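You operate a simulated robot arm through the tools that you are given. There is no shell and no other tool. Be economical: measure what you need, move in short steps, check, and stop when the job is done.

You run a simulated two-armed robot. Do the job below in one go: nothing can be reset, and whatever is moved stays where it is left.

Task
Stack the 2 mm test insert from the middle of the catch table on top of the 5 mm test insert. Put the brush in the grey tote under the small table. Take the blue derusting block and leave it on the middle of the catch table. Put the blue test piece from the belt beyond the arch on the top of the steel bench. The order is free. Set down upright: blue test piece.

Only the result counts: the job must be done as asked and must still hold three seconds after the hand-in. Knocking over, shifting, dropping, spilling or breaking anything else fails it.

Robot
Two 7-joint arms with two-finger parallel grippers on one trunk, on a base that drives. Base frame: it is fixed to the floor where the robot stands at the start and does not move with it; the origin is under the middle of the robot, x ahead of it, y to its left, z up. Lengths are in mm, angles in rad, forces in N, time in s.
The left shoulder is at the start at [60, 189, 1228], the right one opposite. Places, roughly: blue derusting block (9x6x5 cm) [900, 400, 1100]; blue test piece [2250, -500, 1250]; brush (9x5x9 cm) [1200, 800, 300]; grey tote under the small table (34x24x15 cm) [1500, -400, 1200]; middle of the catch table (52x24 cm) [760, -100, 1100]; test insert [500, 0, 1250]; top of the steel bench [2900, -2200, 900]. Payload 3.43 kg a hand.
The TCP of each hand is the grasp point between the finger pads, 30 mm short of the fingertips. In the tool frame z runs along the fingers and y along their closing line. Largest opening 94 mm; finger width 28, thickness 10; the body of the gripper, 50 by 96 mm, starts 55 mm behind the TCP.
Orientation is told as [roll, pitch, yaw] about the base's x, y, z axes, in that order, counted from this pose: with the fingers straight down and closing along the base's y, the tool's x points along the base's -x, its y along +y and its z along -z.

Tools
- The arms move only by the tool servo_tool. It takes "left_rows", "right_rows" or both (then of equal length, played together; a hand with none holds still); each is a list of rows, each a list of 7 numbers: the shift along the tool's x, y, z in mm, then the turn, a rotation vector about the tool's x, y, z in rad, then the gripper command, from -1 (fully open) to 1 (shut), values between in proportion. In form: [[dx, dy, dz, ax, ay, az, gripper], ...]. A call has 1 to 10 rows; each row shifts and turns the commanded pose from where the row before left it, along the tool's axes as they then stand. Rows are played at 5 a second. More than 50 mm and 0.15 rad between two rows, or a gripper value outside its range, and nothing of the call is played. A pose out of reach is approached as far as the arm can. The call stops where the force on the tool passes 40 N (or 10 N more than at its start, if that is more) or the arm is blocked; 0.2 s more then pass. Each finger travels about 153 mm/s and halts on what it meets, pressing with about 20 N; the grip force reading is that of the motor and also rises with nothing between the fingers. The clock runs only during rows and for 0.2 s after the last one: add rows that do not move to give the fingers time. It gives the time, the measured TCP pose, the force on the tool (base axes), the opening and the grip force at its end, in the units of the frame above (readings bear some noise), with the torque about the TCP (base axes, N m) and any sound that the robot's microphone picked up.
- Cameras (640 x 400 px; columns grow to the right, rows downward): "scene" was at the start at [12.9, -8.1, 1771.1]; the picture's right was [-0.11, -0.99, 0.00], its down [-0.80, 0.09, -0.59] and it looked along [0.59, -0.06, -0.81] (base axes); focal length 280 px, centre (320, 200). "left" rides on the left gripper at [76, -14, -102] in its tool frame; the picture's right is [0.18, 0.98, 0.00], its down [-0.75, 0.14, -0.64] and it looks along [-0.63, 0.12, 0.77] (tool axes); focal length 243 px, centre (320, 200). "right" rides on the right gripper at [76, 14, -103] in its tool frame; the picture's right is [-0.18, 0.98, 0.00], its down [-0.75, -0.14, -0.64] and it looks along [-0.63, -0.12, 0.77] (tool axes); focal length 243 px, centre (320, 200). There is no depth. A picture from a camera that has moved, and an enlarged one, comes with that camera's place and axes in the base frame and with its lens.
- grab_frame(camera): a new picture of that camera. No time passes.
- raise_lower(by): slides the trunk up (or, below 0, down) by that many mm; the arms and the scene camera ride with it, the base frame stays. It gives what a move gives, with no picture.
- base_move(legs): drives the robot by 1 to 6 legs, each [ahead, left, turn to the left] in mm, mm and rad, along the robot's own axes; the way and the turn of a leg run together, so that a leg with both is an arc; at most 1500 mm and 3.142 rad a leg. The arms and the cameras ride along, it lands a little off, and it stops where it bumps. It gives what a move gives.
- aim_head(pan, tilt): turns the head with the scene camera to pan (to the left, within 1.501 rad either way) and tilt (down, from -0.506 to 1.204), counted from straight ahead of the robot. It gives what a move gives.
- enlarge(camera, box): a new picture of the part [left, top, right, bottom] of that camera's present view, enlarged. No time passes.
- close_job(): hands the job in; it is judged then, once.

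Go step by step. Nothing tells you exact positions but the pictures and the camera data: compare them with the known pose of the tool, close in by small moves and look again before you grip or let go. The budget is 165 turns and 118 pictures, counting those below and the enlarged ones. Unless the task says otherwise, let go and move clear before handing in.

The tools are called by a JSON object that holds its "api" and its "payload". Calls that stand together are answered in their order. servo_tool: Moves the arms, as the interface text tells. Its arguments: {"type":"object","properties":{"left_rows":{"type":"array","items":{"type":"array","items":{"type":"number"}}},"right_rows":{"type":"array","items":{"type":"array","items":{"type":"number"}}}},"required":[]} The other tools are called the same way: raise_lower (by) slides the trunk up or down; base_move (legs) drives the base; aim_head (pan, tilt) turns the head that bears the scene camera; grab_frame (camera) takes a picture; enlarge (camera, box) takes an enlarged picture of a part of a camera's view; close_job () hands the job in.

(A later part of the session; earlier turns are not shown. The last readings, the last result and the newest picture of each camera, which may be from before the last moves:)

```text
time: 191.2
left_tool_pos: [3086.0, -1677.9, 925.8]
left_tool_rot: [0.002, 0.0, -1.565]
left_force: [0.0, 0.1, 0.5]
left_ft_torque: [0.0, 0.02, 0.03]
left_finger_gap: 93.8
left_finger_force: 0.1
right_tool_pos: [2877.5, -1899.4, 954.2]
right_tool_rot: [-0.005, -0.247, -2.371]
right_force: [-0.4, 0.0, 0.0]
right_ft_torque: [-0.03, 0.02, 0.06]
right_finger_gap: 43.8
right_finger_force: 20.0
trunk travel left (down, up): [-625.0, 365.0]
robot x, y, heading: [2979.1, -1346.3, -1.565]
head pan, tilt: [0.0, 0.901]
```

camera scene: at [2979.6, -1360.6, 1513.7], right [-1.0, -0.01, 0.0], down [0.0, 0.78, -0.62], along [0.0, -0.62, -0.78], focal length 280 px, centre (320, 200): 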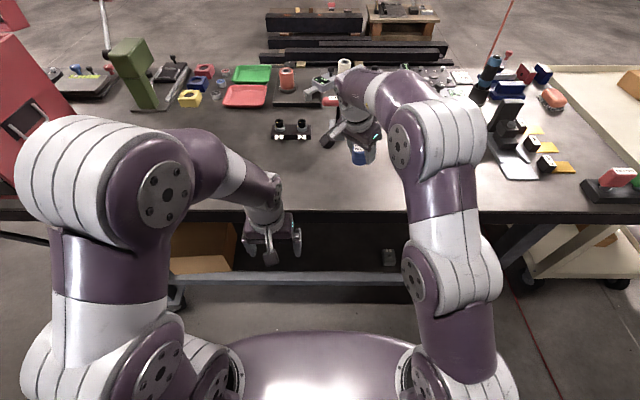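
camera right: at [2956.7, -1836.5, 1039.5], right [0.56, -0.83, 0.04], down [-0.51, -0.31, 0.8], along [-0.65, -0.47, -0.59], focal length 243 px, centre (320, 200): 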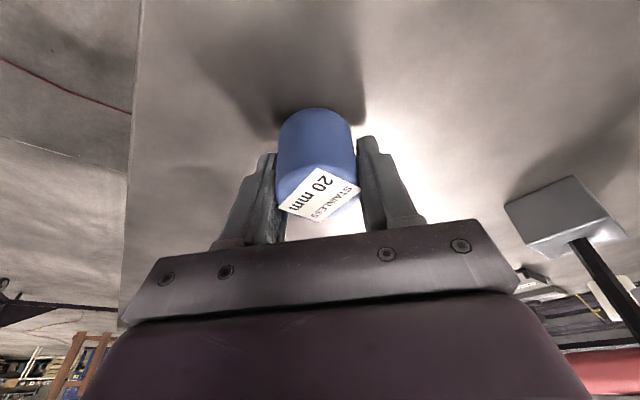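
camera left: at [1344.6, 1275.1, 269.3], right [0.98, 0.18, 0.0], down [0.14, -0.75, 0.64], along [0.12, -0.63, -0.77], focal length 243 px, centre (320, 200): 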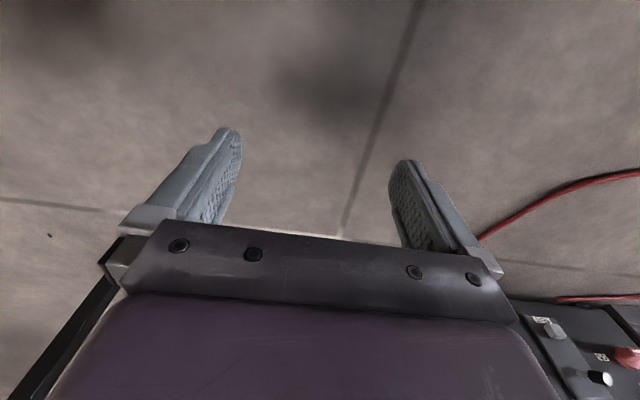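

Forces are near zero with the piece at the surface. Opening gently and checking.

{"api": "servo_tool", "payload": {"right_rows": [[0, 0, 0, 0, 0, 0, 0], [0, 0, 0, 0, 0, 0, -0.2], [0, 0, 0, 0, 0, 0, -0.6], [0, 0, 0, 0, 0, 0, -1], [0, 0, 0, 0, 0, 0, -1]]}}

{"api": "grab_frame", "payload": {"camera": "right"}}

```text
time: 192.4
left_tool_pos: [3086.4, -1677.0, 925.4]
left_tool_rot: [0.0, -0.001, -1.566]
left_force: [-0.4, -0.1, -0.1]
left_ft_torque: [0.0, -0.02, 0.01]
left_finger_gap: 93.8
left_finger_force: 0.1
right_tool_pos: [2874.5, -1899.6, 954.1]
right_tool_rot: [-0.005, -0.248, -2.372]
right_force: [0.0, -0.1, -0.1]
right_ft_torque: [0.0, -0.03, 0.0]
right_finger_gap: 94.1
right_finger_force: 0.1
trunk travel left (down, up): [-625.0, 365.0]
robot x, y, heading: [2980.3, -1345.3, -1.57]
head pan, tilt: [0.0, 0.901]
```

```text
28 pictures are left
camera right: at [2957.1, -1841.7, 1034.1], right [0.56, -0.83, 0.04], down [-0.51, -0.3, 0.81], along [-0.66, -0.47, -0.59], focal length 243 px, centre (320, 200)
```

right: 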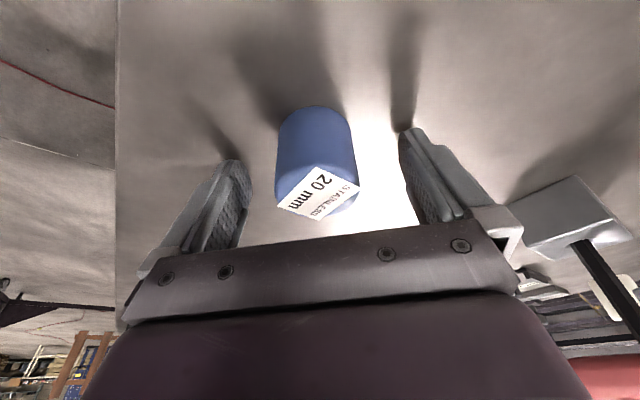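

The piece stands upright on the bench. Raising clear.

{"api": "raise_lower", "payload": {"by": 365}}

{"api": "enlarge", "payload": {"camera": "scene", "box": [240, 120, 440, 300]}}

```text
time: 196.0
left_tool_pos: [3084.5, -1677.5, 1290.1]
left_tool_rot: [0.0, 0.001, -1.567]
left_force: [-0.2, 0.0, -0.6]
left_ft_torque: [0.01, 0.02, 0.02]
left_finger_gap: 93.9
left_finger_force: 0.0
right_tool_pos: [2876.2, -1899.0, 1318.9]
right_tool_rot: [-0.005, -0.248, -2.372]
right_force: [0.1, -0.1, -0.6]
right_ft_torque: [-0.01, 0.01, 0.01]
right_finger_gap: 93.8
right_finger_force: 0.0
trunk travel left (down, up): [-990.0, 0.0]
robot x, y, heading: [2977.3, -1343.2, -1.564]
head pan, tilt: [0.0, 0.901]
```

```text
2.22 times, centred on (340, 210) of scene
camera zoom: at [2979.5, -1361.1, 1863.7], right [-1.0, -0.01, 0.0], down [0.0, 0.78, -0.62], along [0.0, -0.62, -0.78], focal length 623 px, centre (276, 178)
```

zoom: 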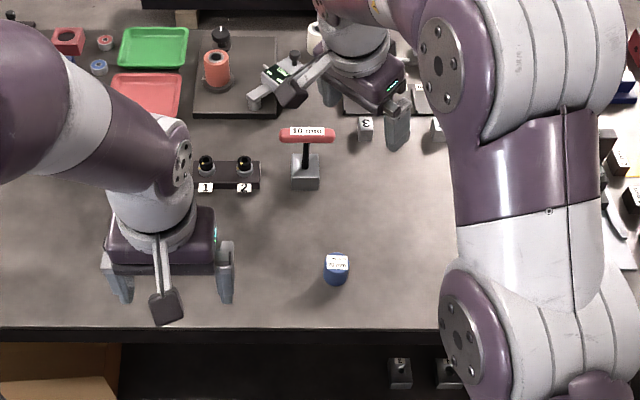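

The test piece is in place. Now I'll return to the front of the catch table.

{"api": "base_move", "payload": {"legs": [[0, 0, -1.577], [0, 60, 0], [1500, 0, 0], [1500, 0, 0], [250, 0, 0]]}}

{"api": "base_move", "payload": {"legs": [[0, -1340, 0], [0, 0, -1.57], [0, 0, -1.57]]}}

```text
time: 216.4
left_tool_pos: [-613.6, -1454.7, 1291.1]
left_tool_rot: [-0.001, -0.003, 3.137]
left_force: [-0.2, -1.2, -0.6]
left_ft_torque: [-0.02, 0.04, 0.0]
left_finger_gap: 93.9
left_finger_force: 0.0
right_tool_pos: [-833.8, -1242.2, 1319.6]
right_tool_rot: [-0.005, -0.249, 2.33]
right_force: [-0.2, 0.9, -0.2]
right_ft_torque: [0.02, 0.01, 0.01]
right_finger_gap: 94.1
right_finger_force: 0.0
trunk travel left (down, up): [-990.0, 0.0]
robot x, y, heading: [-280.4, -1350.9, 3.139]
head pan, tilt: [0.0, 0.901]
```

```text
time: 231.0
left_tool_pos: [52.1, 115.0, 1290.9]
left_tool_rot: [-0.001, 0.001, -0.032]
left_force: [0.4, -0.4, -0.2]
left_ft_torque: [-0.01, 0.01, 0.0]
left_finger_gap: 94.0
left_finger_force: 0.1
right_tool_pos: [266.4, -103.7, 1319.7]
right_tool_rot: [-0.006, -0.249, -0.839]
right_force: [0.1, 0.2, -0.1]
right_ft_torque: [0.0, 0.01, 0.03]
right_finger_gap: 93.8
right_finger_force: 0.1
trunk travel left (down, up): [-990.0, 0.0]
robot x, y, heading: [-285.3, 20.1, -0.031]
head pan, tilt: [0.0, 0.901]
```

{"api": "base_move", "payload": {"legs": [[0, 0, 0.031], [345, 0, 0]]}}

{"api": "aim_head", "payload": {"pan": 0.0, "tilt": 0.85}}

{"api": "grab_frame", "payload": {"camera": "scene"}}

{"api": "grab_frame", "payload": {"camera": "right"}}

```text
time: 233.6
left_tool_pos: [388.8, 124.3, 1290.9]
left_tool_rot: [0.002, -0.002, -0.002]
left_force: [-0.7, 0.4, -0.4]
left_ft_torque: [0.02, -0.02, -0.02]
left_finger_gap: 93.7
left_finger_force: 0.1
right_tool_pos: [610.5, -85.7, 1320.6]
right_tool_rot: [-0.003, -0.247, -0.806]
right_force: [0.7, -0.7, 0.8]
right_ft_torque: [-0.02, -0.04, -0.01]
right_finger_gap: 93.9
right_finger_force: 0.1
trunk travel left (down, up): [-990.0, 0.0]
robot x, y, heading: [57.6, 18.2, -0.001]
head pan, tilt: [0.0, 0.901]
```

```text
time: 234.2
left_tool_pos: [390.5, 124.2, 1289.9]
left_tool_rot: [0.002, -0.002, -0.001]
left_force: [-0.2, 0.5, 0.9]
left_ft_torque: [0.01, -0.02, 0.0]
left_finger_gap: 93.8
left_finger_force: 0.1
right_tool_pos: [610.5, -86.2, 1320.3]
right_tool_rot: [-0.004, -0.248, -0.806]
right_force: [0.7, -0.5, -0.8]
right_ft_torque: [-0.02, -0.02, 0.01]
right_finger_gap: 93.9
right_finger_force: 0.0
trunk travel left (down, up): [-990.0, 0.0]
robot x, y, heading: [55.9, 16.2, -0.002]
head pan, tilt: [0.0, 0.85]
```

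```text
26 pictures are left
camera scene: at [75.1, 20.4, 1867.6], right [0.0, -1.0, 0.0], down [-0.75, 0.0, -0.66], along [0.66, 0.0, -0.75], focal length 280 px, centre (320, 200)
```

scene: 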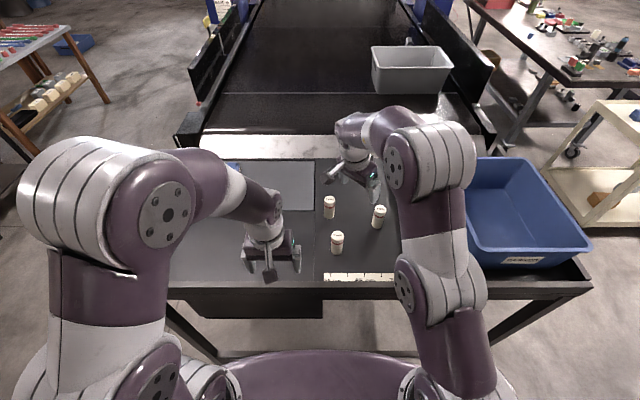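

```text
25 pictures are left
camera right: at [553.3, -5.4, 1399.8], right [0.83, 0.55, 0.04], down [0.3, -0.51, 0.81], along [0.47, -0.66, -0.59], focal length 243 px, centre (320, 200)
```

right: 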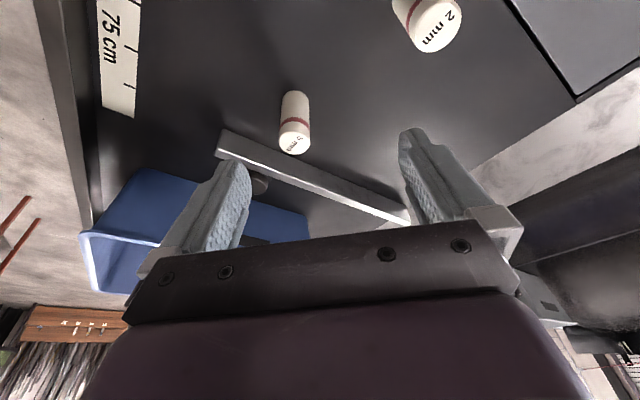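

The inserts are where expected. I'll bring the open right hand above the 2 mm insert.

{"api": "servo_tool", "payload": {"right_rows": [[7.9, 24.2, 18.6, 0, 0, 0, -1], [7.9, 24.2, 18.6, 0, 0, 0, -1], [7.9, 24.2, 18.6, 0, 0, 0, -1], [7.9, 24.2, 18.6, 0, 0, 0, -1], [0, 0, 0, 0, 0, 0, -1]]}}

{"api": "grab_frame", "payload": {"camera": "right"}}

```text
time: 235.4
left_tool_pos: [391.5, 125.4, 1290.1]
left_tool_rot: [0.001, -0.001, -0.003]
left_force: [0.3, -0.1, 1.1]
left_ft_torque: [0.01, 0.03, 0.02]
left_finger_gap: 94.2
left_finger_force: 0.1
right_tool_pos: [669.2, -12.4, 1236.7]
right_tool_rot: [-0.006, -0.252, -0.806]
right_force: [-0.1, 0.5, 0.3]
right_ft_torque: [0.0, -0.01, 0.01]
right_finger_gap: 94.0
right_finger_force: 0.0
right hand out of reach, approached as far as the arm can: row 4
trunk travel left (down, up): [-990.0, 0.0]
robot x, y, heading: [59.1, 18.9, 0.002]
head pan, tilt: [0.0, 0.85]
```

```text
24 pictures are left
camera right: at [610.3, 70.5, 1316.0], right [0.83, 0.55, 0.04], down [0.29, -0.51, 0.81], along [0.47, -0.66, -0.58], focal length 243 px, centre (320, 200)
```

right: 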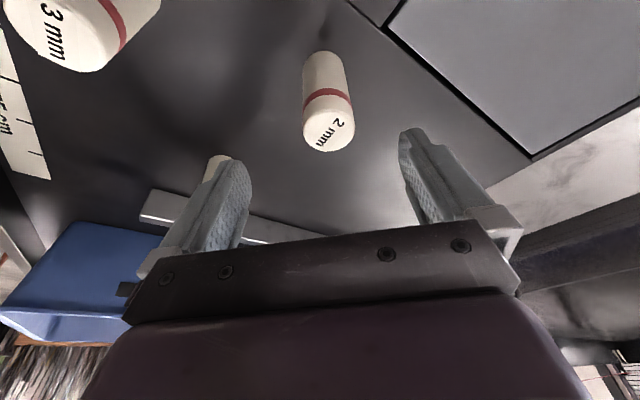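

{"api": "servo_tool", "payload": {"right_rows": [[4.5, 1.5, 18.7, 0, 0, 0, -1], [4.5, 1.5, 18.7, 0, 0, 0, -1], [4.5, 1.5, 18.7, 0, 0, 0, -1], [4.5, 1.5, 18.7, 0, 0, 0, -1], [0, 0, 0, 0, 0, 0, -1]]}}

{"api": "grab_frame", "payload": {"camera": "right"}}

```text
time: 236.6
left_tool_pos: [391.6, 125.1, 1290.5]
left_tool_rot: [0.002, -0.001, -0.001]
left_force: [0.3, -0.1, -0.5]
left_ft_torque: [-0.01, 0.03, 0.03]
left_finger_gap: 93.7
left_finger_force: 0.0
right_tool_pos: [675.2, -8.3, 1159.8]
right_tool_rot: [-0.004, -0.248, -0.806]
right_force: [-0.1, -0.1, -0.1]
right_ft_torque: [-0.03, 0.0, -0.03]
right_finger_gap: 93.9
right_finger_force: 0.1
trunk travel left (down, up): [-990.0, 0.0]
robot x, y, heading: [58.0, 20.7, -0.0]
head pan, tilt: [0.0, 0.85]
```

```text
23 pictures are left
camera right: at [617.0, 71.9, 1239.4], right [0.83, 0.55, 0.04], down [0.3, -0.51, 0.81], along [0.47, -0.66, -0.59], focal length 243 px, centre (320, 200)
```

right: 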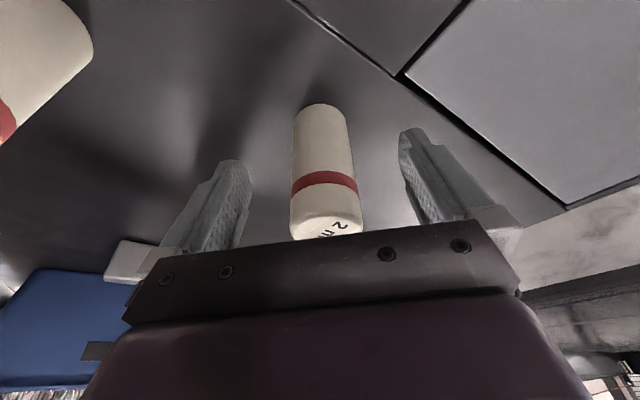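

{"api": "servo_tool", "payload": {"right_rows": [[0, 0, 0, 0, 0, 0, -0.3], [0, 0, 0, 0, 0, 0, 0.1], [0, 0, 0, 0, 0, 0, 0.4], [0, 0, 0, 0, 0, 0, 1], [0, 0, 0, 0, 0, 0, 1]]}}

{"api": "servo_tool", "payload": {"right_rows": [[-3, 0, -10, 0, 0, 0, 1], [-5, 0, -20, 0, 0, 0, 1], [-5, 0, -20, 0, 0, 0, 1], [0, 0, 0, 0, 0, 0, 1]]}}

{"api": "grab_frame", "payload": {"camera": "right"}}

```text
time: 237.8
left_tool_pos: [391.8, 125.9, 1290.0]
left_tool_rot: [-0.001, 0.001, -0.001]
left_force: [0.2, 0.0, 0.6]
left_ft_torque: [-0.01, 0.01, 0.02]
left_finger_gap: 94.3
left_finger_force: 0.0
right_tool_pos: [674.6, -9.8, 1159.9]
right_tool_rot: [-0.007, -0.247, -0.807]
right_force: [-0.6, -0.2, -0.2]
right_ft_torque: [-0.01, 0.0, -0.01]
right_finger_gap: 38.1
right_finger_force: 19.7
trunk travel left (down, up): [-990.0, 0.0]
robot x, y, heading: [59.4, 19.7, 0.003]
head pan, tilt: [0.0, 0.85]
```

```text
time: 238.8
left_tool_pos: [392.5, 123.3, 1290.6]
left_tool_rot: [-0.001, 0.001, 0.0]
left_force: [-0.1, 0.0, -1.0]
left_ft_torque: [0.02, -0.01, -0.01]
left_finger_gap: 94.0
left_finger_force: 0.0
right_tool_pos: [677.0, -9.2, 1214.2]
right_tool_rot: [-0.005, -0.252, -0.806]
right_force: [-0.1, -0.6, -0.7]
right_ft_torque: [0.0, 0.02, 0.02]
right_finger_gap: 38.4
right_finger_force: 20.4
trunk travel left (down, up): [-990.0, 0.0]
robot x, y, heading: [59.6, 22.2, -0.004]
head pan, tilt: [0.0, 0.85]
```

```text
22 pictures are left
camera right: at [617.3, 72.6, 1293.1], right [0.83, 0.55, 0.04], down [0.3, -0.51, 0.81], along [0.47, -0.66, -0.59], focal length 243 px, centre (320, 200)
```

right: 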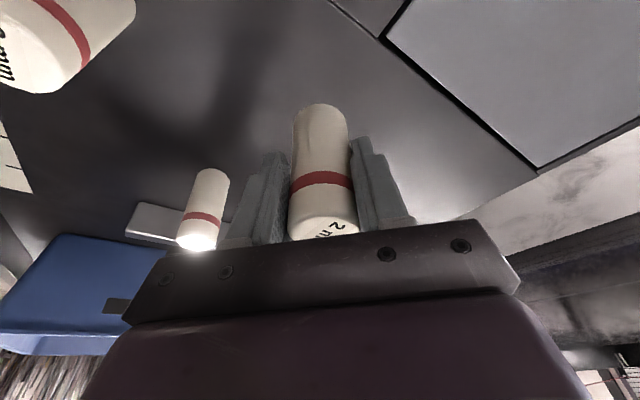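

Lifted. Moving it up and toward the 5 mm insert.

{"api": "servo_tool", "payload": {"right_rows": [[-6.7, -23.5, -14.8, 0, 0, 0, 1], [-6.7, -23.5, -14.8, 0, 0, 0, 1], [-6.7, -23.5, -14.8, 0, 0, 0, 1], [0, 0, 0, 0, 0, 0, 1]]}}

{"api": "grab_frame", "payload": {"camera": "right"}}

```text
time: 239.8
left_tool_pos: [392.5, 124.6, 1290.4]
left_tool_rot: [0.0, 0.0, 0.0]
left_force: [0.4, -0.3, -0.1]
left_ft_torque: [0.0, 0.02, 0.03]
left_finger_gap: 93.8
left_finger_force: 0.1
right_tool_pos: [632.4, -65.6, 1262.1]
right_tool_rot: [-0.005, -0.248, -0.807]
right_force: [0.5, -0.1, -1.6]
right_ft_torque: [0.0, -0.02, 0.0]
right_finger_gap: 38.2
right_finger_force: 20.0
trunk travel left (down, up): [-990.0, 0.0]
robot x, y, heading: [58.8, 18.9, 0.002]
head pan, tilt: [0.0, 0.85]
```

```text
21 pictures are left
camera right: at [574.0, 16.3, 1341.3], right [0.83, 0.55, 0.04], down [0.3, -0.51, 0.81], along [0.46, -0.66, -0.59], focal length 243 px, centre (320, 200)
```

right: 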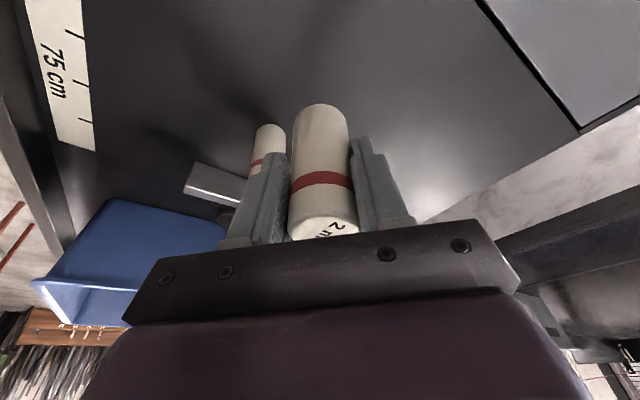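

{"api": "servo_tool", "payload": {"right_rows": [[-19, -17.2, 4.8, 0, 0, 0, 1], [-19, -17.2, 4.8, 0, 0, 0, 1], [-19, -17.2, 4.8, 0, 0, 0, 1], [-19, -17.2, 4.8, 0, 0, 0, 1], [0, 0, 0, 0, 0, 0, 1]]}}

{"api": "grab_frame", "payload": {"camera": "right"}}

{"api": "enlarge", "payload": {"camera": "scene", "box": [300, 130, 460, 270]}}

```text
time: 241.0
left_tool_pos: [390.6, 124.7, 1290.8]
left_tool_rot: [0.0, -0.001, 0.0]
left_force: [0.2, -0.1, -0.1]
left_ft_torque: [-0.02, -0.02, 0.02]
left_finger_gap: 94.3
left_finger_force: 0.0
right_tool_pos: [636.5, -166.9, 1261.9]
right_tool_rot: [-0.003, -0.248, -0.807]
right_force: [0.0, -0.4, -0.5]
right_ft_torque: [0.01, 0.0, -0.03]
right_finger_gap: 38.1
right_finger_force: 19.9
trunk travel left (down, up): [-990.0, 0.0]
robot x, y, heading: [59.8, 21.5, -0.002]
head pan, tilt: [0.0, 0.85]
```

```text
20 pictures are left
camera right: at [577.9, -86.2, 1341.8], right [0.83, 0.55, 0.04], down [0.3, -0.51, 0.81], along [0.47, -0.66, -0.59], focal length 243 px, centre (320, 200)
```

right: 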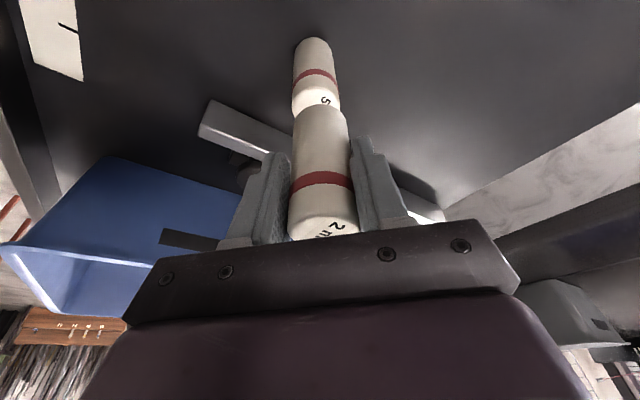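

```text
2.86 times, centred on (380, 200) of scene
camera zoom: at [76.9, 20.4, 1867.6], right [0.0, -1.0, 0.0], down [-0.75, 0.0, -0.66], along [0.66, 0.0, -0.75], focal length 802 px, centre (149, 200)
```

zoom: 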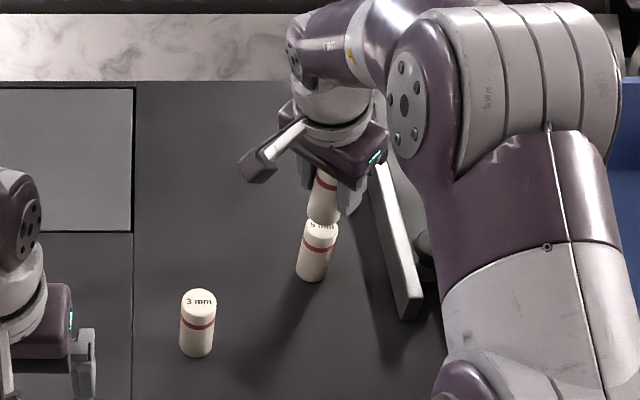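

{"api": "enlarge", "payload": {"camera": "scene", "box": [365, 185, 397, 235]}}

{"api": "enlarge", "payload": {"camera": "right", "box": [260, 20, 380, 120]}}

```text
8.00 times, centred on (381, 210) of scene
camera zoom: at [76.9, 20.4, 1867.6], right [0.0, -1.0, 0.0], down [-0.75, 0.0, -0.66], along [0.66, 0.0, -0.75], focal length 2244 px, centre (-168, 120)
```

zoom: 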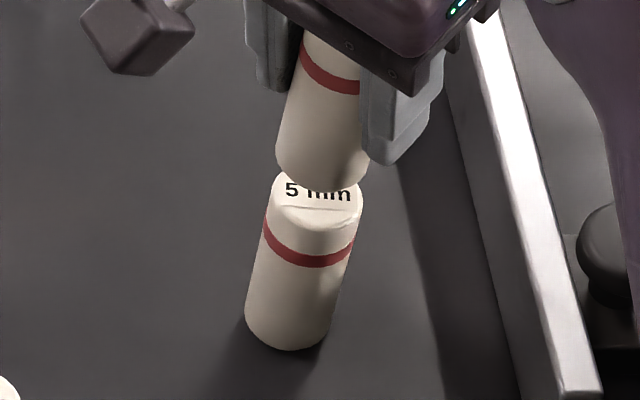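

```text
4.00 times, centred on (320, 70) of right
camera zoom: at [577.9, -86.2, 1341.8], right [0.83, 0.55, 0.04], down [0.3, -0.51, 0.81], along [0.47, -0.66, -0.59], focal length 970 px, centre (320, 720)
```

zoom: 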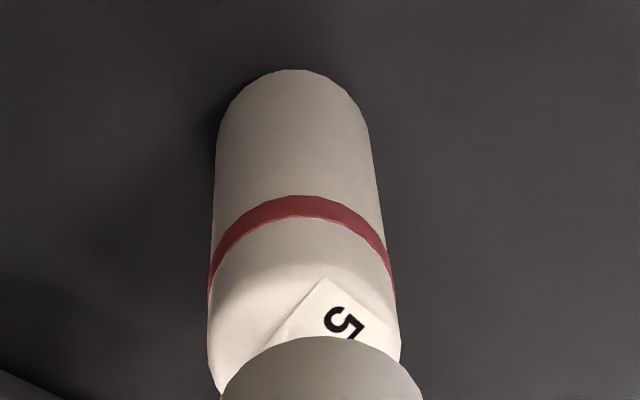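

Alignment is within about 2 mm. I'll correct by (−1.8, −0.5) and lower onto the 5 mm insert.

{"api": "servo_tool", "payload": {"right_rows": [[1.2, -1.6, 3.4, 0, 0, 0, 1], [1.2, 0, 4.9, 0, 0, 0, 1], [1.2, 0, 4.9, 0, 0, 0, 1], [0, 0, 0, 0, 0, 0, 1]]}}

{"api": "enlarge", "payload": {"camera": "scene", "box": [365, 185, 397, 235]}}

```text
time: 242.0
left_tool_pos: [392.2, 124.7, 1289.8]
left_tool_rot: [0.001, -0.001, -0.001]
left_force: [0.4, -0.4, 0.2]
left_ft_torque: [0.01, -0.01, -0.02]
left_finger_gap: 94.6
left_finger_force: 0.1
right_tool_pos: [634.7, -167.5, 1249.6]
right_tool_rot: [-0.003, -0.248, -0.805]
right_force: [0.5, 0.5, 0.4]
right_ft_torque: [-0.02, -0.02, 0.0]
right_finger_gap: 38.2
right_finger_force: 19.8
trunk travel left (down, up): [-990.0, 0.0]
robot x, y, heading: [58.7, 20.0, 0.003]
head pan, tilt: [0.0, 0.85]
```

```text
8.00 times, centred on (381, 210) of scene
camera zoom: at [76.8, 20.0, 1867.6], right [0.0, -1.0, 0.0], down [-0.75, 0.0, -0.66], along [0.66, 0.0, -0.75], focal length 2244 px, centre (-168, 120)
```

zoom: 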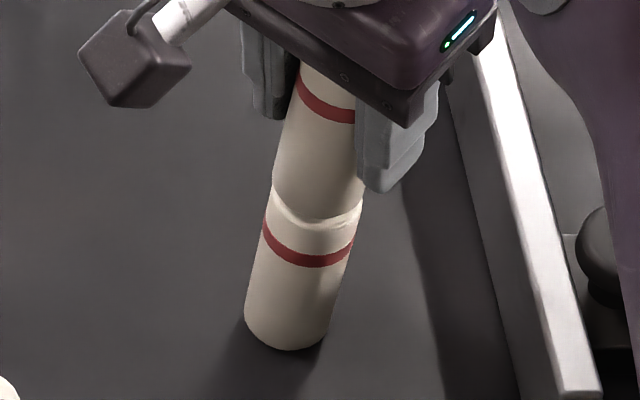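

{"api": "servo_tool", "payload": {"right_rows": [[0.4, 0, 1.5, 0, 0, 0, 1], [0.4, 0, 1.5, 0, 0, 0, 1], [0, 0, 0, 0, 0, 0, 1]]}}

{"api": "servo_tool", "payload": {"right_rows": [[0.3, 0, 1.2, 0, 0, 0, 1], [0, 0, 0, 0, 0, 0, 1]]}}

```text
time: 242.8
left_tool_pos: [391.0, 125.1, 1290.2]
left_tool_rot: [0.0, -0.001, 0.001]
left_force: [0.4, -0.9, -0.3]
left_ft_torque: [0.02, 0.01, 0.01]
left_finger_gap: 93.9
left_finger_force: 0.1
right_tool_pos: [633.8, -168.1, 1243.8]
right_tool_rot: [-0.004, -0.248, -0.806]
right_force: [-0.6, -0.2, 2.5]
right_ft_torque: [-0.03, 0.05, -0.03]
right_finger_gap: 38.0
right_finger_force: 19.7
trunk travel left (down, up): [-990.0, 0.0]
robot x, y, heading: [55.5, 21.0, -0.0]
head pan, tilt: [0.0, 0.85]
```

```text
time: 243.4
left_tool_pos: [391.4, 125.4, 1290.3]
left_tool_rot: [0.001, -0.002, -0.002]
left_force: [-0.3, 0.9, 0.3]
left_ft_torque: [0.0, 0.03, 0.02]
left_finger_gap: 94.1
left_finger_force: 0.0
right_tool_pos: [632.8, -168.5, 1243.9]
right_tool_rot: [0.0, -0.249, -0.809]
right_force: [0.9, -0.4, 11.3]
right_ft_torque: [-0.13, 0.1, -0.01]
right_finger_gap: 38.3
right_finger_force: 19.5
trunk travel left (down, up): [-990.0, 0.0]
robot x, y, heading: [60.4, 21.6, -0.002]
head pan, tilt: [0.0, 0.85]
```

Contact made. A look before release.

{"api": "enlarge", "payload": {"camera": "scene", "box": [365, 185, 397, 235]}}

{"api": "enlarge", "payload": {"camera": "right", "box": [260, 20, 380, 120]}}

```text
8.00 times, centred on (381, 210) of scene
camera zoom: at [75.2, 21.0, 1867.7], right [0.0, -1.0, 0.0], down [-0.75, 0.0, -0.66], along [0.66, 0.0, -0.75], focal length 2244 px, centre (-168, 120)
```

zoom: 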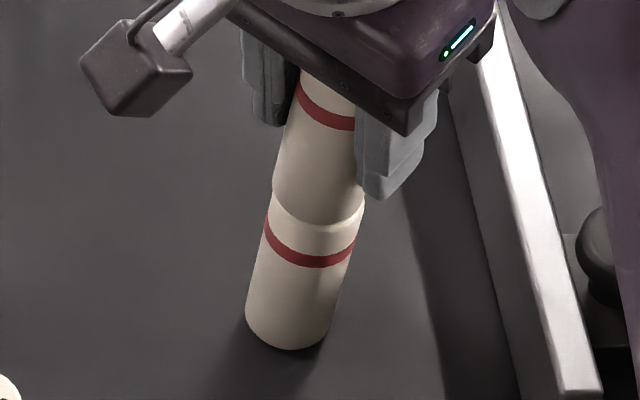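

```text
4.00 times, centred on (320, 70) of right
camera zoom: at [575.1, -87.0, 1324.1], right [0.83, 0.55, 0.04], down [0.29, -0.51, 0.81], along [0.47, -0.66, -0.59], focal length 970 px, centre (320, 720)
```

zoom: 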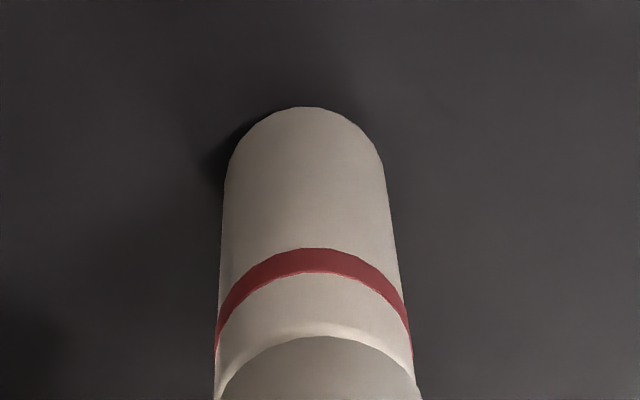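

{"api": "servo_tool", "payload": {"right_rows": [[0, 0, -0.6, 0, 0, 0, 1], [0, 0, 0, 0, 0, 0, 0.16], [0, 0, 0, 0, 0, 0, 0.1], [0, 0, 0, 0, 0, 0, -0.1], [0, 0, 0, 0, 0, 0, -0.5], [0, 0, 0, 0, 0, 0, -1], [0, 0, 0, 0, 0, 0, -1]]}}

{"api": "enlarge", "payload": {"camera": "scene", "box": [350, 160, 420, 250]}}

```text
time: 245.0
left_tool_pos: [391.7, 124.9, 1290.4]
left_tool_rot: [0.0, -0.001, -0.002]
left_force: [0.0, -1.0, -0.5]
left_ft_torque: [0.02, -0.03, 0.02]
left_finger_gap: 94.1
left_finger_force: 0.0
right_tool_pos: [634.6, -168.8, 1244.1]
right_tool_rot: [-0.003, -0.249, -0.807]
right_force: [0.7, -0.3, 0.8]
right_ft_torque: [0.03, -0.01, 0.0]
right_finger_gap: 93.9
right_finger_force: 0.1
trunk travel left (down, up): [-990.0, 0.0]
robot x, y, heading: [56.6, 18.7, -0.005]
head pan, tilt: [0.0, 0.85]
```

```text
4.44 times, centred on (385, 205) of scene
camera zoom: at [76.7, 20.4, 1867.6], right [0.0, -1.0, 0.0], down [-0.75, 0.0, -0.66], along [0.66, 0.0, -0.75], focal length 1247 px, centre (31, 178)
```

zoom: 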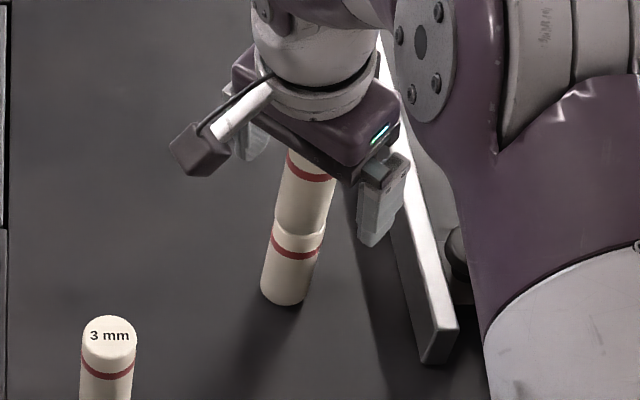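

Stack stands. Withdrawing along the finger axis.

{"api": "servo_tool", "payload": {"right_rows": [[0, 0, -15, 0, 0, 0, -1], [0, 0, -20, 0, 0, 0, -1], [0, 0, -20, 0, 0, 0, -1], [2, 0, -20, 0, 0, 0, -1], [0, 0, 0, 0, 0, 0, -1]]}}

{"api": "servo_tool", "payload": {"right_rows": [[30, 0, 0, 0, 0, 0, -1], [30, 0, -10, 0, 0, 0, -1], [30, 0, -10, 0, 0, 0, -1], [30, 0, -10, 0, 0, 0, -1], [0, 0, 0, 0, 0, 0, -1]]}}

{"api": "grab_frame", "payload": {"camera": "scene"}}

```text
time: 246.2
left_tool_pos: [390.8, 125.0, 1290.1]
left_tool_rot: [0.002, 0.0, -0.001]
left_force: [-0.7, 0.6, 0.1]
left_ft_torque: [0.04, -0.01, -0.02]
left_finger_gap: 94.1
left_finger_force: 0.1
right_tool_pos: [618.8, -155.2, 1316.8]
right_tool_rot: [-0.008, -0.252, -0.807]
right_force: [-0.4, -0.2, -0.1]
right_ft_torque: [-0.03, 0.02, 0.01]
right_finger_gap: 94.3
right_finger_force: 0.0
trunk travel left (down, up): [-990.0, 0.0]
robot x, y, heading: [60.2, 20.0, -0.003]
head pan, tilt: [0.0, 0.85]
```

```text
time: 247.4
left_tool_pos: [391.8, 124.3, 1290.4]
left_tool_rot: [0.001, 0.001, -0.001]
left_force: [0.1, 0.6, -0.6]
left_ft_torque: [0.01, 0.01, -0.05]
left_finger_gap: 94.3
left_finger_force: 0.0
right_tool_pos: [533.1, -63.4, 1315.4]
right_tool_rot: [-0.003, -0.248, -0.806]
right_force: [-0.7, -0.3, -0.1]
right_ft_torque: [0.0, 0.03, 0.01]
right_finger_gap: 94.0
right_finger_force: 0.0
trunk travel left (down, up): [-990.0, 0.0]
robot x, y, heading: [57.1, 22.9, 0.003]
head pan, tilt: [0.0, 0.85]
```

```text
12 pictures are left
camera scene: at [76.5, 20.4, 1867.6], right [0.0, -1.0, 0.0], down [-0.75, 0.0, -0.66], along [0.66, 0.0, -0.75], focal length 280 px, centre (320, 200)
```

scene: 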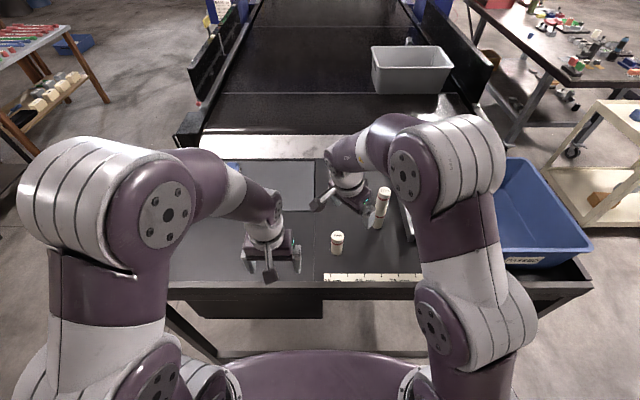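

The stack is good; 12 pictures remain. The blue block (9 cm along x) I place at about (857,365). I'll shift the base and bring the tilted left hand toward it.

{"api": "base_move", "payload": {"legs": [[0, 130, 0], [35, 0, 0]]}}

{"api": "servo_tool", "payload": {"left_rows": [[-30, 10, -5, 0, -0.14, 0, -1], [-30, 10, 0, 0, -0.14, 0, -1], [-35, 10, 5, 0, -0.14, 0, -1], [-35, 10, 10, 0, -0.14, 0, -1], [-30, 10, 20, 0, -0.14, 0, -1], [0, 0, 0, 0, 0, 0, -1]]}}

```text
time: 249.1
left_tool_pos: [418.0, 253.4, 1292.5]
left_tool_rot: [0.001, -0.006, -0.002]
left_force: [-1.6, -0.6, 0.6]
left_ft_torque: [0.06, -0.08, -0.02]
left_finger_gap: 94.1
left_finger_force: 0.0
right_tool_pos: [559.6, 63.9, 1320.6]
right_tool_rot: [0.004, -0.251, -0.81]
right_force: [-1.0, 0.1, 0.7]
right_ft_torque: [0.0, -0.1, 0.04]
right_finger_gap: 93.8
right_finger_force: 0.0
trunk travel left (down, up): [-990.0, 0.0]
robot x, y, heading: [92.0, 148.2, 0.002]
head pan, tilt: [0.0, 0.85]
```

```text
time: 250.5
left_tool_pos: [594.3, 305.5, 1311.5]
left_tool_rot: [0.001, -0.702, -0.004]
left_force: [-0.4, -0.7, -0.2]
left_ft_torque: [-0.01, 0.01, 0.01]
left_finger_gap: 94.1
left_finger_force: 0.0
right_tool_pos: [568.3, 65.2, 1315.6]
right_tool_rot: [-0.004, -0.247, -0.81]
right_force: [-0.7, 0.3, -0.3]
right_ft_torque: [0.01, 0.0, 0.04]
right_finger_gap: 94.0
right_finger_force: 0.0
trunk travel left (down, up): [-990.0, 0.0]
robot x, y, heading: [92.3, 149.8, -0.001]
head pan, tilt: [0.0, 0.85]
```

{"api": "servo_tool", "payload": {"left_rows": [[-22, 11.7, 34.6, 0, 0, 0, -1], [-22, 11.7, 34.6, 0, 0, 0, -1], [-22, 11.7, 34.6, 0, 0, 0, -1], [-22, 11.7, 34.6, 0, 0, 0, -1], [-22, 11.7, 34.6, 0, 0, 0, -1], [0, 0, 0, 0, 0, 0, -1]]}}

{"api": "grab_frame", "payload": {"camera": "left"}}

```text
time: 251.9
left_tool_pos: [761.3, 349.4, 1257.9]
left_tool_rot: [-0.019, -0.716, -0.004]
left_force: [0.5, 0.5, -0.7]
left_ft_torque: [0.02, 0.01, 0.02]
left_finger_gap: 94.0
left_finger_force: 0.1
left hand out of reach, approached as far as the arm can: row 4, 5
right_tool_pos: [568.3, 65.4, 1315.7]
right_tool_rot: [-0.003, -0.248, -0.807]
right_force: [0.7, -0.8, -0.8]
right_ft_torque: [0.01, 0.01, -0.01]
right_finger_gap: 93.8
right_finger_force: 0.1
trunk travel left (down, up): [-990.0, 0.0]
robot x, y, heading: [94.3, 151.9, -0.004]
head pan, tilt: [0.0, 0.85]
```

```text
11 pictures are left
camera left: at [637.4, 338.0, 1284.9], right [-0.12, 0.98, -0.14], down [0.15, 0.15, 0.98], along [0.98, 0.1, -0.17], focal length 243 px, centre (320, 200)
```

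left: 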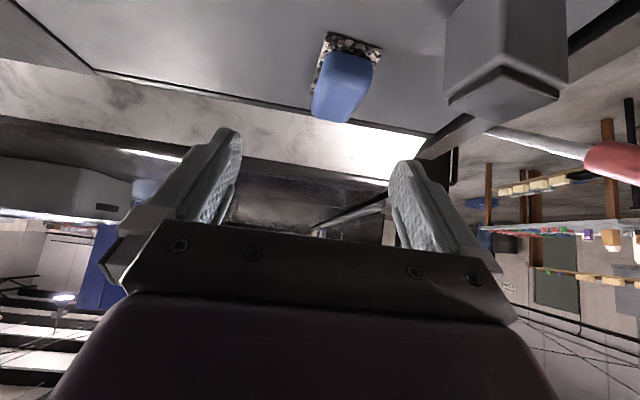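

The left arm is near its reach limit from here. I'll try a bit more tilt while lowering.

{"api": "servo_tool", "payload": {"left_rows": [[0, 0, 0, 0, -0.12, 0, -1], [0, 0, 0, 0, -0.12, 0, -1], [-8, 4, 24, 0, 0, 0, -1], [-8, 4, 24, 0, 0, 0, -1], [-8, 4, 24, 0, 0, 0, -1], [0, 0, 0, 0, 0, 0, -1]]}}

```text
time: 253.3
left_tool_pos: [843.7, 358.5, 1235.8]
left_tool_rot: [-0.012, -0.879, -0.003]
left_force: [0.3, 0.2, 0.0]
left_ft_torque: [-0.01, -0.04, -0.02]
left_finger_gap: 94.0
left_finger_force: 0.0
left hand out of reach, approached as far as the arm can: row 1, 2
right_tool_pos: [568.1, 65.3, 1317.2]
right_tool_rot: [-0.004, -0.247, -0.807]
right_force: [0.0, -0.6, 0.1]
right_ft_torque: [-0.01, -0.02, -0.01]
right_finger_gap: 94.1
right_finger_force: 0.2
trunk travel left (down, up): [-990.0, 0.0]
robot x, y, heading: [99.6, 152.4, 0.001]
head pan, tilt: [0.0, 0.85]
```

It reached x≈844. A look to refine the block's position.

{"api": "grab_frame", "payload": {"camera": "left"}}

```text
10 pictures are left
camera left: at [716.0, 346.2, 1242.5], right [-0.11, 0.98, -0.15], down [-0.01, 0.15, 0.99], along [0.99, 0.11, 0.0], focal length 243 px, centre (320, 200)
```

left: 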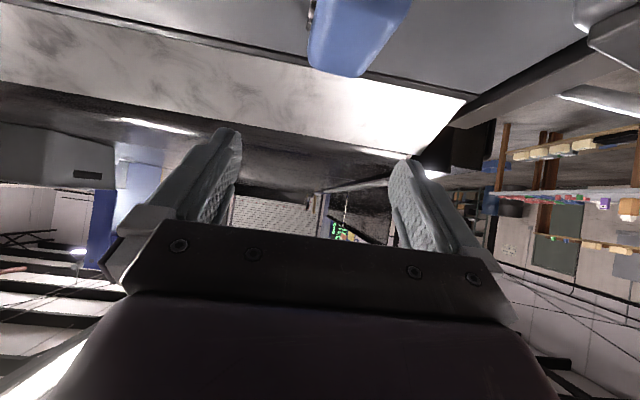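

{"api": "servo_tool", "payload": {"left_rows": [[17, 1.9, 14.8, 0, 0, 0, -1], [17, 1.9, 14.8, 0, 0, 0, -1], [17, 1.9, 14.8, 0, 0, 0, -1], [13, 1.5, 11, 0, 0, 0, -1], [0, 0, 0, 0, 0, 0, -1]]}}

{"api": "enlarge", "payload": {"camera": "scene", "box": [160, 110, 340, 230]}}

```text
time: 254.5
left_tool_pos: [847.0, 366.2, 1151.5]
left_tool_rot: [-0.011, -0.88, -0.001]
left_force: [-0.7, 0.0, 0.9]
left_ft_torque: [0.01, -0.01, 0.01]
left_finger_gap: 94.2
left_finger_force: 0.0
right_tool_pos: [568.8, 65.1, 1315.3]
right_tool_rot: [-0.003, -0.248, -0.808]
right_force: [0.1, 0.0, -0.3]
right_ft_torque: [0.0, -0.02, 0.01]
right_finger_gap: 94.2
right_finger_force: 0.0
trunk travel left (down, up): [-990.0, 0.0]
robot x, y, heading: [95.2, 148.0, 0.003]
head pan, tilt: [0.0, 0.85]
```

```text
3.33 times, centred on (250, 170) of scene
camera zoom: at [112.2, 150.7, 1867.6], right [0.0, -1.0, 0.0], down [-0.75, 0.0, -0.66], along [0.66, 0.0, -0.75], focal length 935 px, centre (553, 300)
```

zoom: 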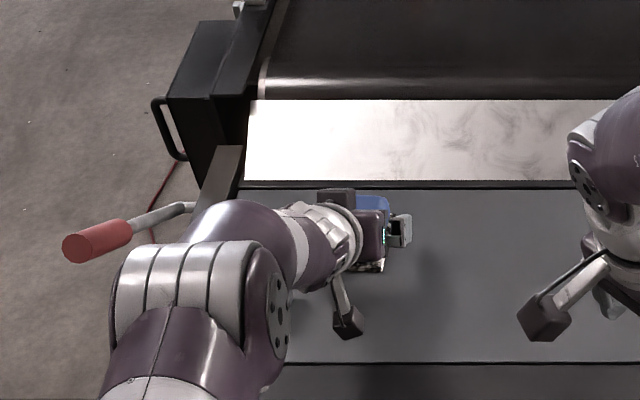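

The hand straddles the block. Lowering slightly and closing.

{"api": "servo_tool", "payload": {"left_rows": [[3.5, 0, 3, 0, 0, 0, -1], [0, 0, 0, 0, 0, 0, -0.5], [0, 0, 0, 0, 0, 0, -0.2], [0, 0, 0, 0, 0, 0, 0.3], [0, 0, 0, 0, 0, 0, 1], [0, 0, 0, 0, 0, 0, 1]]}}

```text
time: 255.9
left_tool_pos: [847.3, 365.4, 1147.9]
left_tool_rot: [-0.015, -0.88, -0.003]
left_force: [-0.4, -0.1, -0.3]
left_ft_torque: [-0.06, 0.06, -0.04]
left_finger_gap: 54.2
left_finger_force: 20.2
right_tool_pos: [570.0, 65.4, 1316.7]
right_tool_rot: [-0.004, -0.248, -0.807]
right_force: [-0.4, 1.3, -1.0]
right_ft_torque: [-0.01, -0.01, -0.01]
right_finger_gap: 94.1
right_finger_force: 0.0
trunk travel left (down, up): [-990.0, 0.0]
robot x, y, heading: [96.2, 147.8, 0.002]
head pan, tilt: [0.0, 0.85]
```

{"api": "servo_tool", "payload": {"left_rows": [[-6, 0, -5, 0, 0, 0, 1], [-15, 0, -12.5, 0, 0, 0, 1], [-15, 0, -12.5, 0, 0, 0, 1], [-15, 0, -12.5, 0, 0, 0, 1], [-15, 0, -12.5, 0, 0, 0, 1], [0, 0, 0, 0, 0, 0, 1]]}}

{"api": "grab_frame", "payload": {"camera": "left"}}

```text
time: 257.3
left_tool_pos: [845.4, 366.0, 1233.4]
left_tool_rot: [-0.015, -0.88, -0.002]
left_force: [0.3, -0.2, -1.3]
left_ft_torque: [0.01, 0.04, 0.02]
left_finger_gap: 53.7
left_finger_force: 19.8
right_tool_pos: [568.9, 66.1, 1315.9]
right_tool_rot: [-0.003, -0.249, -0.81]
right_force: [0.1, -0.1, 0.3]
right_ft_torque: [0.03, -0.01, 0.02]
right_finger_gap: 94.0
right_finger_force: 0.1
trunk travel left (down, up): [-990.0, 0.0]
robot x, y, heading: [93.8, 156.3, -0.001]
head pan, tilt: [0.0, 0.85]
```

```text
8 pictures are left
camera left: at [717.7, 353.9, 1239.1], right [-0.11, 0.98, -0.15], down [-0.01, 0.15, 0.99], along [0.99, 0.11, 0.0], focal length 243 px, centre (320, 200)
```

left: 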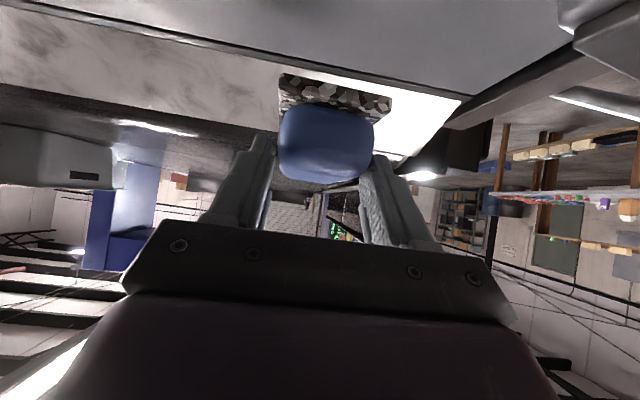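

The whole block is lifted. First I'll retract the right hand so it clears the stack, then move the base right.

{"api": "servo_tool", "payload": {"right_rows": [[17.2, -30, -4.4, 0, 0, 0, -1], [17.2, -30, -4.4, 0, 0, 0, -1], [17.2, -30, -4.4, 0, 0, 0, -1], [17.2, -30, -4.4, 0, 0, 0, -1], [17.2, -30, -4.4, 0, 0, 0, -1], [0, 0, 0, 0, 0, 0, -1]]}}

```text
time: 258.7
left_tool_pos: [845.8, 365.7, 1232.5]
left_tool_rot: [-0.014, -0.877, -0.002]
left_force: [0.7, 0.1, -1.6]
left_ft_torque: [0.0, 0.03, -0.01]
left_finger_gap: 54.0
left_finger_force: 20.0
right_tool_pos: [399.7, 28.7, 1317.9]
right_tool_rot: [-0.006, -0.247, -0.808]
right_force: [-0.5, 0.9, -0.6]
right_ft_torque: [-0.03, 0.01, 0.01]
right_finger_gap: 94.0
right_finger_force: 0.1
trunk travel left (down, up): [-990.0, 0.0]
robot x, y, heading: [94.2, 145.0, -0.003]
head pan, tilt: [0.0, 0.85]
```

{"api": "base_move", "payload": {"legs": [[-50, 0, 0], [0, -290, 0]]}}

{"api": "grab_frame", "payload": {"camera": "scene"}}

```text
time: 261.3
left_tool_pos: [794.5, 76.3, 1232.9]
left_tool_rot: [-0.017, -0.881, 0.004]
left_force: [-0.3, 0.1, -1.8]
left_ft_torque: [-0.05, 0.0, -0.04]
left_finger_gap: 53.5
left_finger_force: 20.2
right_tool_pos: [347.4, -263.3, 1318.9]
right_tool_rot: [-0.007, -0.249, -0.805]
right_force: [0.4, 0.3, -0.6]
right_ft_torque: [0.0, -0.01, 0.02]
right_finger_gap: 94.0
right_finger_force: 0.1
trunk travel left (down, up): [-990.0, 0.0]
robot x, y, heading: [44.1, -143.4, 0.002]
head pan, tilt: [0.0, 0.85]
```

```text
7 pictures are left
camera scene: at [60.7, -140.2, 1867.6], right [0.0, -1.0, 0.0], down [-0.75, 0.0, -0.66], along [0.66, 0.0, -0.75], focal length 280 px, centre (320, 200)
```

scene: 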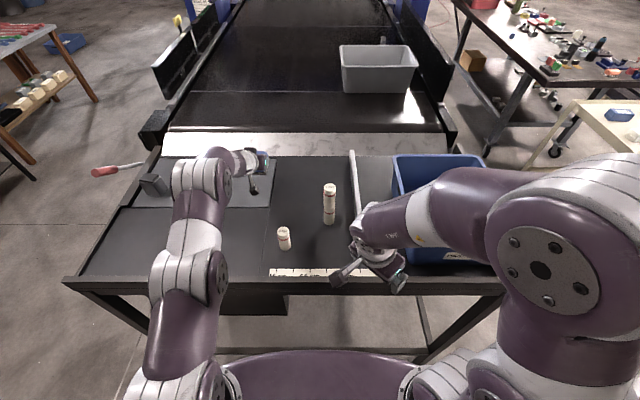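

Moving the block to above (735,-68), between the divider line and the stack.

{"api": "servo_tool", "payload": {"left_rows": [[8.8, -28.8, -10.6, 0, 0, 0, 1], [8.8, -28.8, -10.6, 0, 0, 0, 1], [8.8, -28.8, -10.6, 0, 0, 0, 1], [8.8, -28.8, -10.6, 0, 0, 0, 1], [8.8, -28.8, -10.6, 0, 0, 0, 1], [0, 0, 0, 0, 0, 0, 1]]}}

{"api": "enlarge", "payload": {"camera": "scene", "box": [240, 140, 380, 260]}}

```text
time: 262.7
left_tool_pos: [725.3, -69.7, 1233.6]
left_tool_rot: [-0.015, -0.88, 0.0]
left_force: [-0.1, 0.0, -1.0]
left_ft_torque: [-0.02, 0.03, 0.01]
left_finger_gap: 54.1
left_finger_force: 20.1
right_tool_pos: [348.1, -265.0, 1318.4]
right_tool_rot: [-0.005, -0.247, -0.803]
right_force: [0.8, -1.3, -0.2]
right_ft_torque: [0.02, 0.05, -0.03]
right_finger_gap: 93.8
right_finger_force: 0.1
trunk travel left (down, up): [-990.0, 0.0]
robot x, y, heading: [45.1, -141.0, 0.002]
head pan, tilt: [0.0, 0.85]
```

```text
3.33 times, centred on (310, 200) of scene
camera zoom: at [62.8, -142.7, 1867.6], right [0.0, -1.0, 0.0], down [-0.75, 0.0, -0.66], along [0.66, 0.0, -0.75], focal length 935 px, centre (353, 200)
```

zoom: 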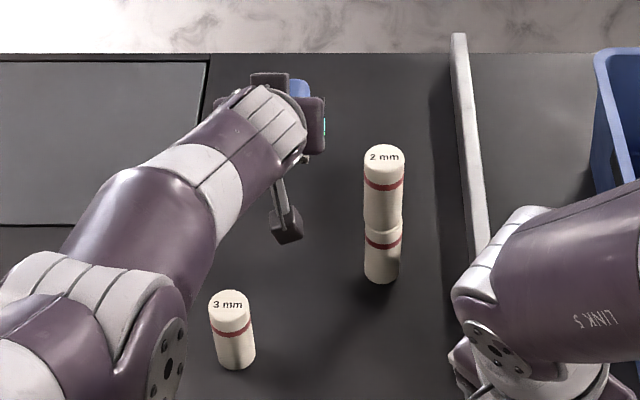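

{"api": "servo_tool", "payload": {"left_rows": [[15.4, 0, 12.8, 0, 0, 0, 1], [15.4, 0, 12.8, 0, 0, 0, 1], [15.4, 0, 12.8, 0, 0, 0, 1], [14, 0, 11.6, 0, 0, 0, 1], [0, 0, 0, 0, 0, 0, 1]]}}

{"api": "enlarge", "payload": {"camera": "scene", "box": [240, 140, 380, 260]}}

```text
time: 263.9
left_tool_pos: [725.6, -68.5, 1155.4]
left_tool_rot: [-0.015, -0.882, 0.002]
left_force: [-0.1, 0.2, -1.5]
left_ft_torque: [0.03, 0.01, -0.01]
left_finger_gap: 53.8
left_finger_force: 20.4
right_tool_pos: [348.0, -266.0, 1317.2]
right_tool_rot: [-0.003, -0.249, -0.804]
right_force: [-0.7, -0.2, 0.0]
right_ft_torque: [-0.02, -0.01, 0.01]
right_finger_gap: 94.0
right_finger_force: 0.0
trunk travel left (down, up): [-990.0, 0.0]
robot x, y, heading: [42.1, -144.0, 0.001]
head pan, tilt: [0.0, 0.85]
```

```text
3.33 times, centred on (310, 200) of scene
camera zoom: at [62.0, -143.2, 1867.6], right [0.0, -1.0, 0.0], down [-0.75, 0.0, -0.66], along [0.66, 0.0, -0.75], focal length 935 px, centre (353, 200)
```

zoom: 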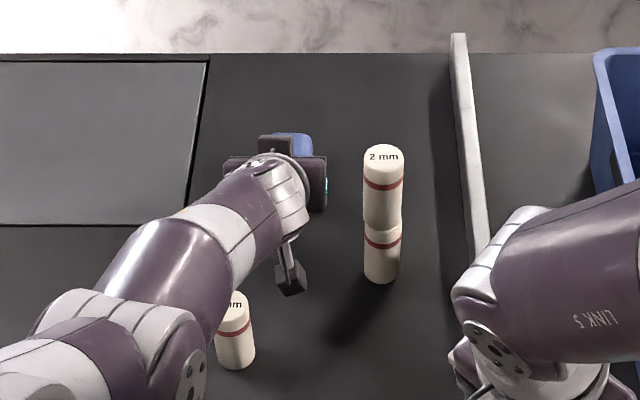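

{"api": "servo_tool", "payload": {"left_rows": [[2.3, 0, 1.9, 0, 0, 0, 1], [1.5, 0, 1.3, 0, 0, 0, 1], [1, 0, 0.8, 0, 0, 0, 1], [0, 0, 0, 0, 0, 0, 1]]}}

{"api": "servo_tool", "payload": {"left_rows": [[1, 0, 0.8, 0, 0, 0, 1], [0, 0, 0, 0, 0, 0, 1]]}}

```text
time: 264.9
left_tool_pos: [725.3, -70.6, 1149.8]
left_tool_rot: [-0.014, -0.88, 0.001]
left_force: [0.8, -0.2, -1.7]
left_ft_torque: [0.01, 0.02, 0.0]
left_finger_gap: 53.9
left_finger_force: 19.8
right_tool_pos: [348.2, -265.9, 1318.0]
right_tool_rot: [-0.005, -0.248, -0.804]
right_force: [-0.5, -0.4, -0.2]
right_ft_torque: [0.03, -0.02, 0.0]
right_finger_gap: 94.1
right_finger_force: 0.0
trunk travel left (down, up): [-990.0, 0.0]
robot x, y, heading: [43.3, -143.9, 0.003]
head pan, tilt: [0.0, 0.85]
```

```text
time: 265.5
left_tool_pos: [723.9, -70.9, 1149.1]
left_tool_rot: [-0.013, -0.882, 0.003]
left_force: [-0.3, 0.2, 0.7]
left_ft_torque: [-0.05, -0.11, 0.03]
left_finger_gap: 53.9
left_finger_force: 20.1
right_tool_pos: [347.9, -265.6, 1318.9]
right_tool_rot: [-0.004, -0.247, -0.804]
right_force: [0.1, 0.3, -0.9]
right_ft_torque: [-0.04, -0.01, 0.01]
right_finger_gap: 94.0
right_finger_force: 0.1
trunk travel left (down, up): [-990.0, 0.0]
robot x, y, heading: [46.4, -147.3, 0.003]
head pan, tilt: [0.0, 0.85]
```

Contact begins. Releasing and withdrawing along the finger axis.

{"api": "servo_tool", "payload": {"left_rows": [[0.4, 0, 0.3, 0, 0, 0, 1], [0, 0, 0, 0, 0, 0, -0.3], [0, 0, 0, 0, 0, 0, -0.7], [0, 0, 0, 0, 0, 0, -0.9], [0, 0, 0, 0, 0, 0, -0.9], [0, 0, -20, 0, 0, 0, -0.9], [0, 0, -25, 0, 0, 0, -0.9], [-10, 0, -20, 0, 0, 0, -0.9], [-20, 0, -15, 0, 0, 0, -0.9], [-25, 0, -10, 0, 0, 0, -0.9]]}}

{"api": "enlarge", "payload": {"camera": "scene", "box": [240, 140, 380, 260]}}

```text
time: 267.7
left_tool_pos: [689.1, -69.2, 1249.0]
left_tool_rot: [-0.014, -0.88, 0.002]
left_force: [0.0, -0.2, 0.0]
left_ft_torque: [0.04, 0.02, 0.01]
left_finger_gap: 89.4
left_finger_force: 0.1
right_tool_pos: [348.5, -266.1, 1317.6]
right_tool_rot: [-0.005, -0.249, -0.805]
right_force: [-1.0, 0.7, -0.1]
right_ft_torque: [-0.01, 0.0, -0.01]
right_finger_gap: 94.0
right_finger_force: 0.0
trunk travel left (down, up): [-990.0, 0.0]
robot x, y, heading: [42.2, -142.1, 0.003]
head pan, tilt: [0.0, 0.85]
```

```text
3.33 times, centred on (310, 200) of scene
camera zoom: at [61.4, -143.4, 1867.6], right [0.0, -1.0, 0.0], down [-0.75, 0.0, -0.66], along [0.66, 0.0, -0.75], focal length 935 px, centre (353, 200)
```

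zoom: 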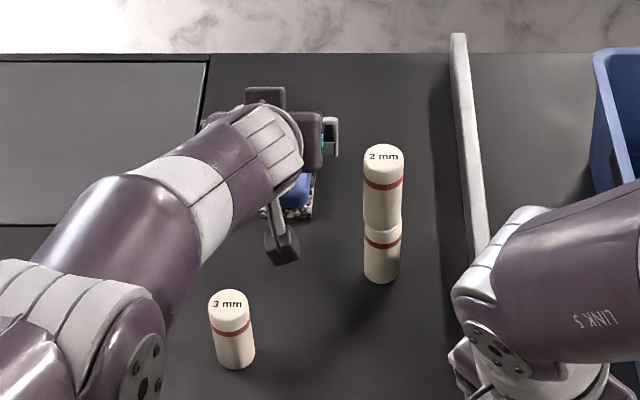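

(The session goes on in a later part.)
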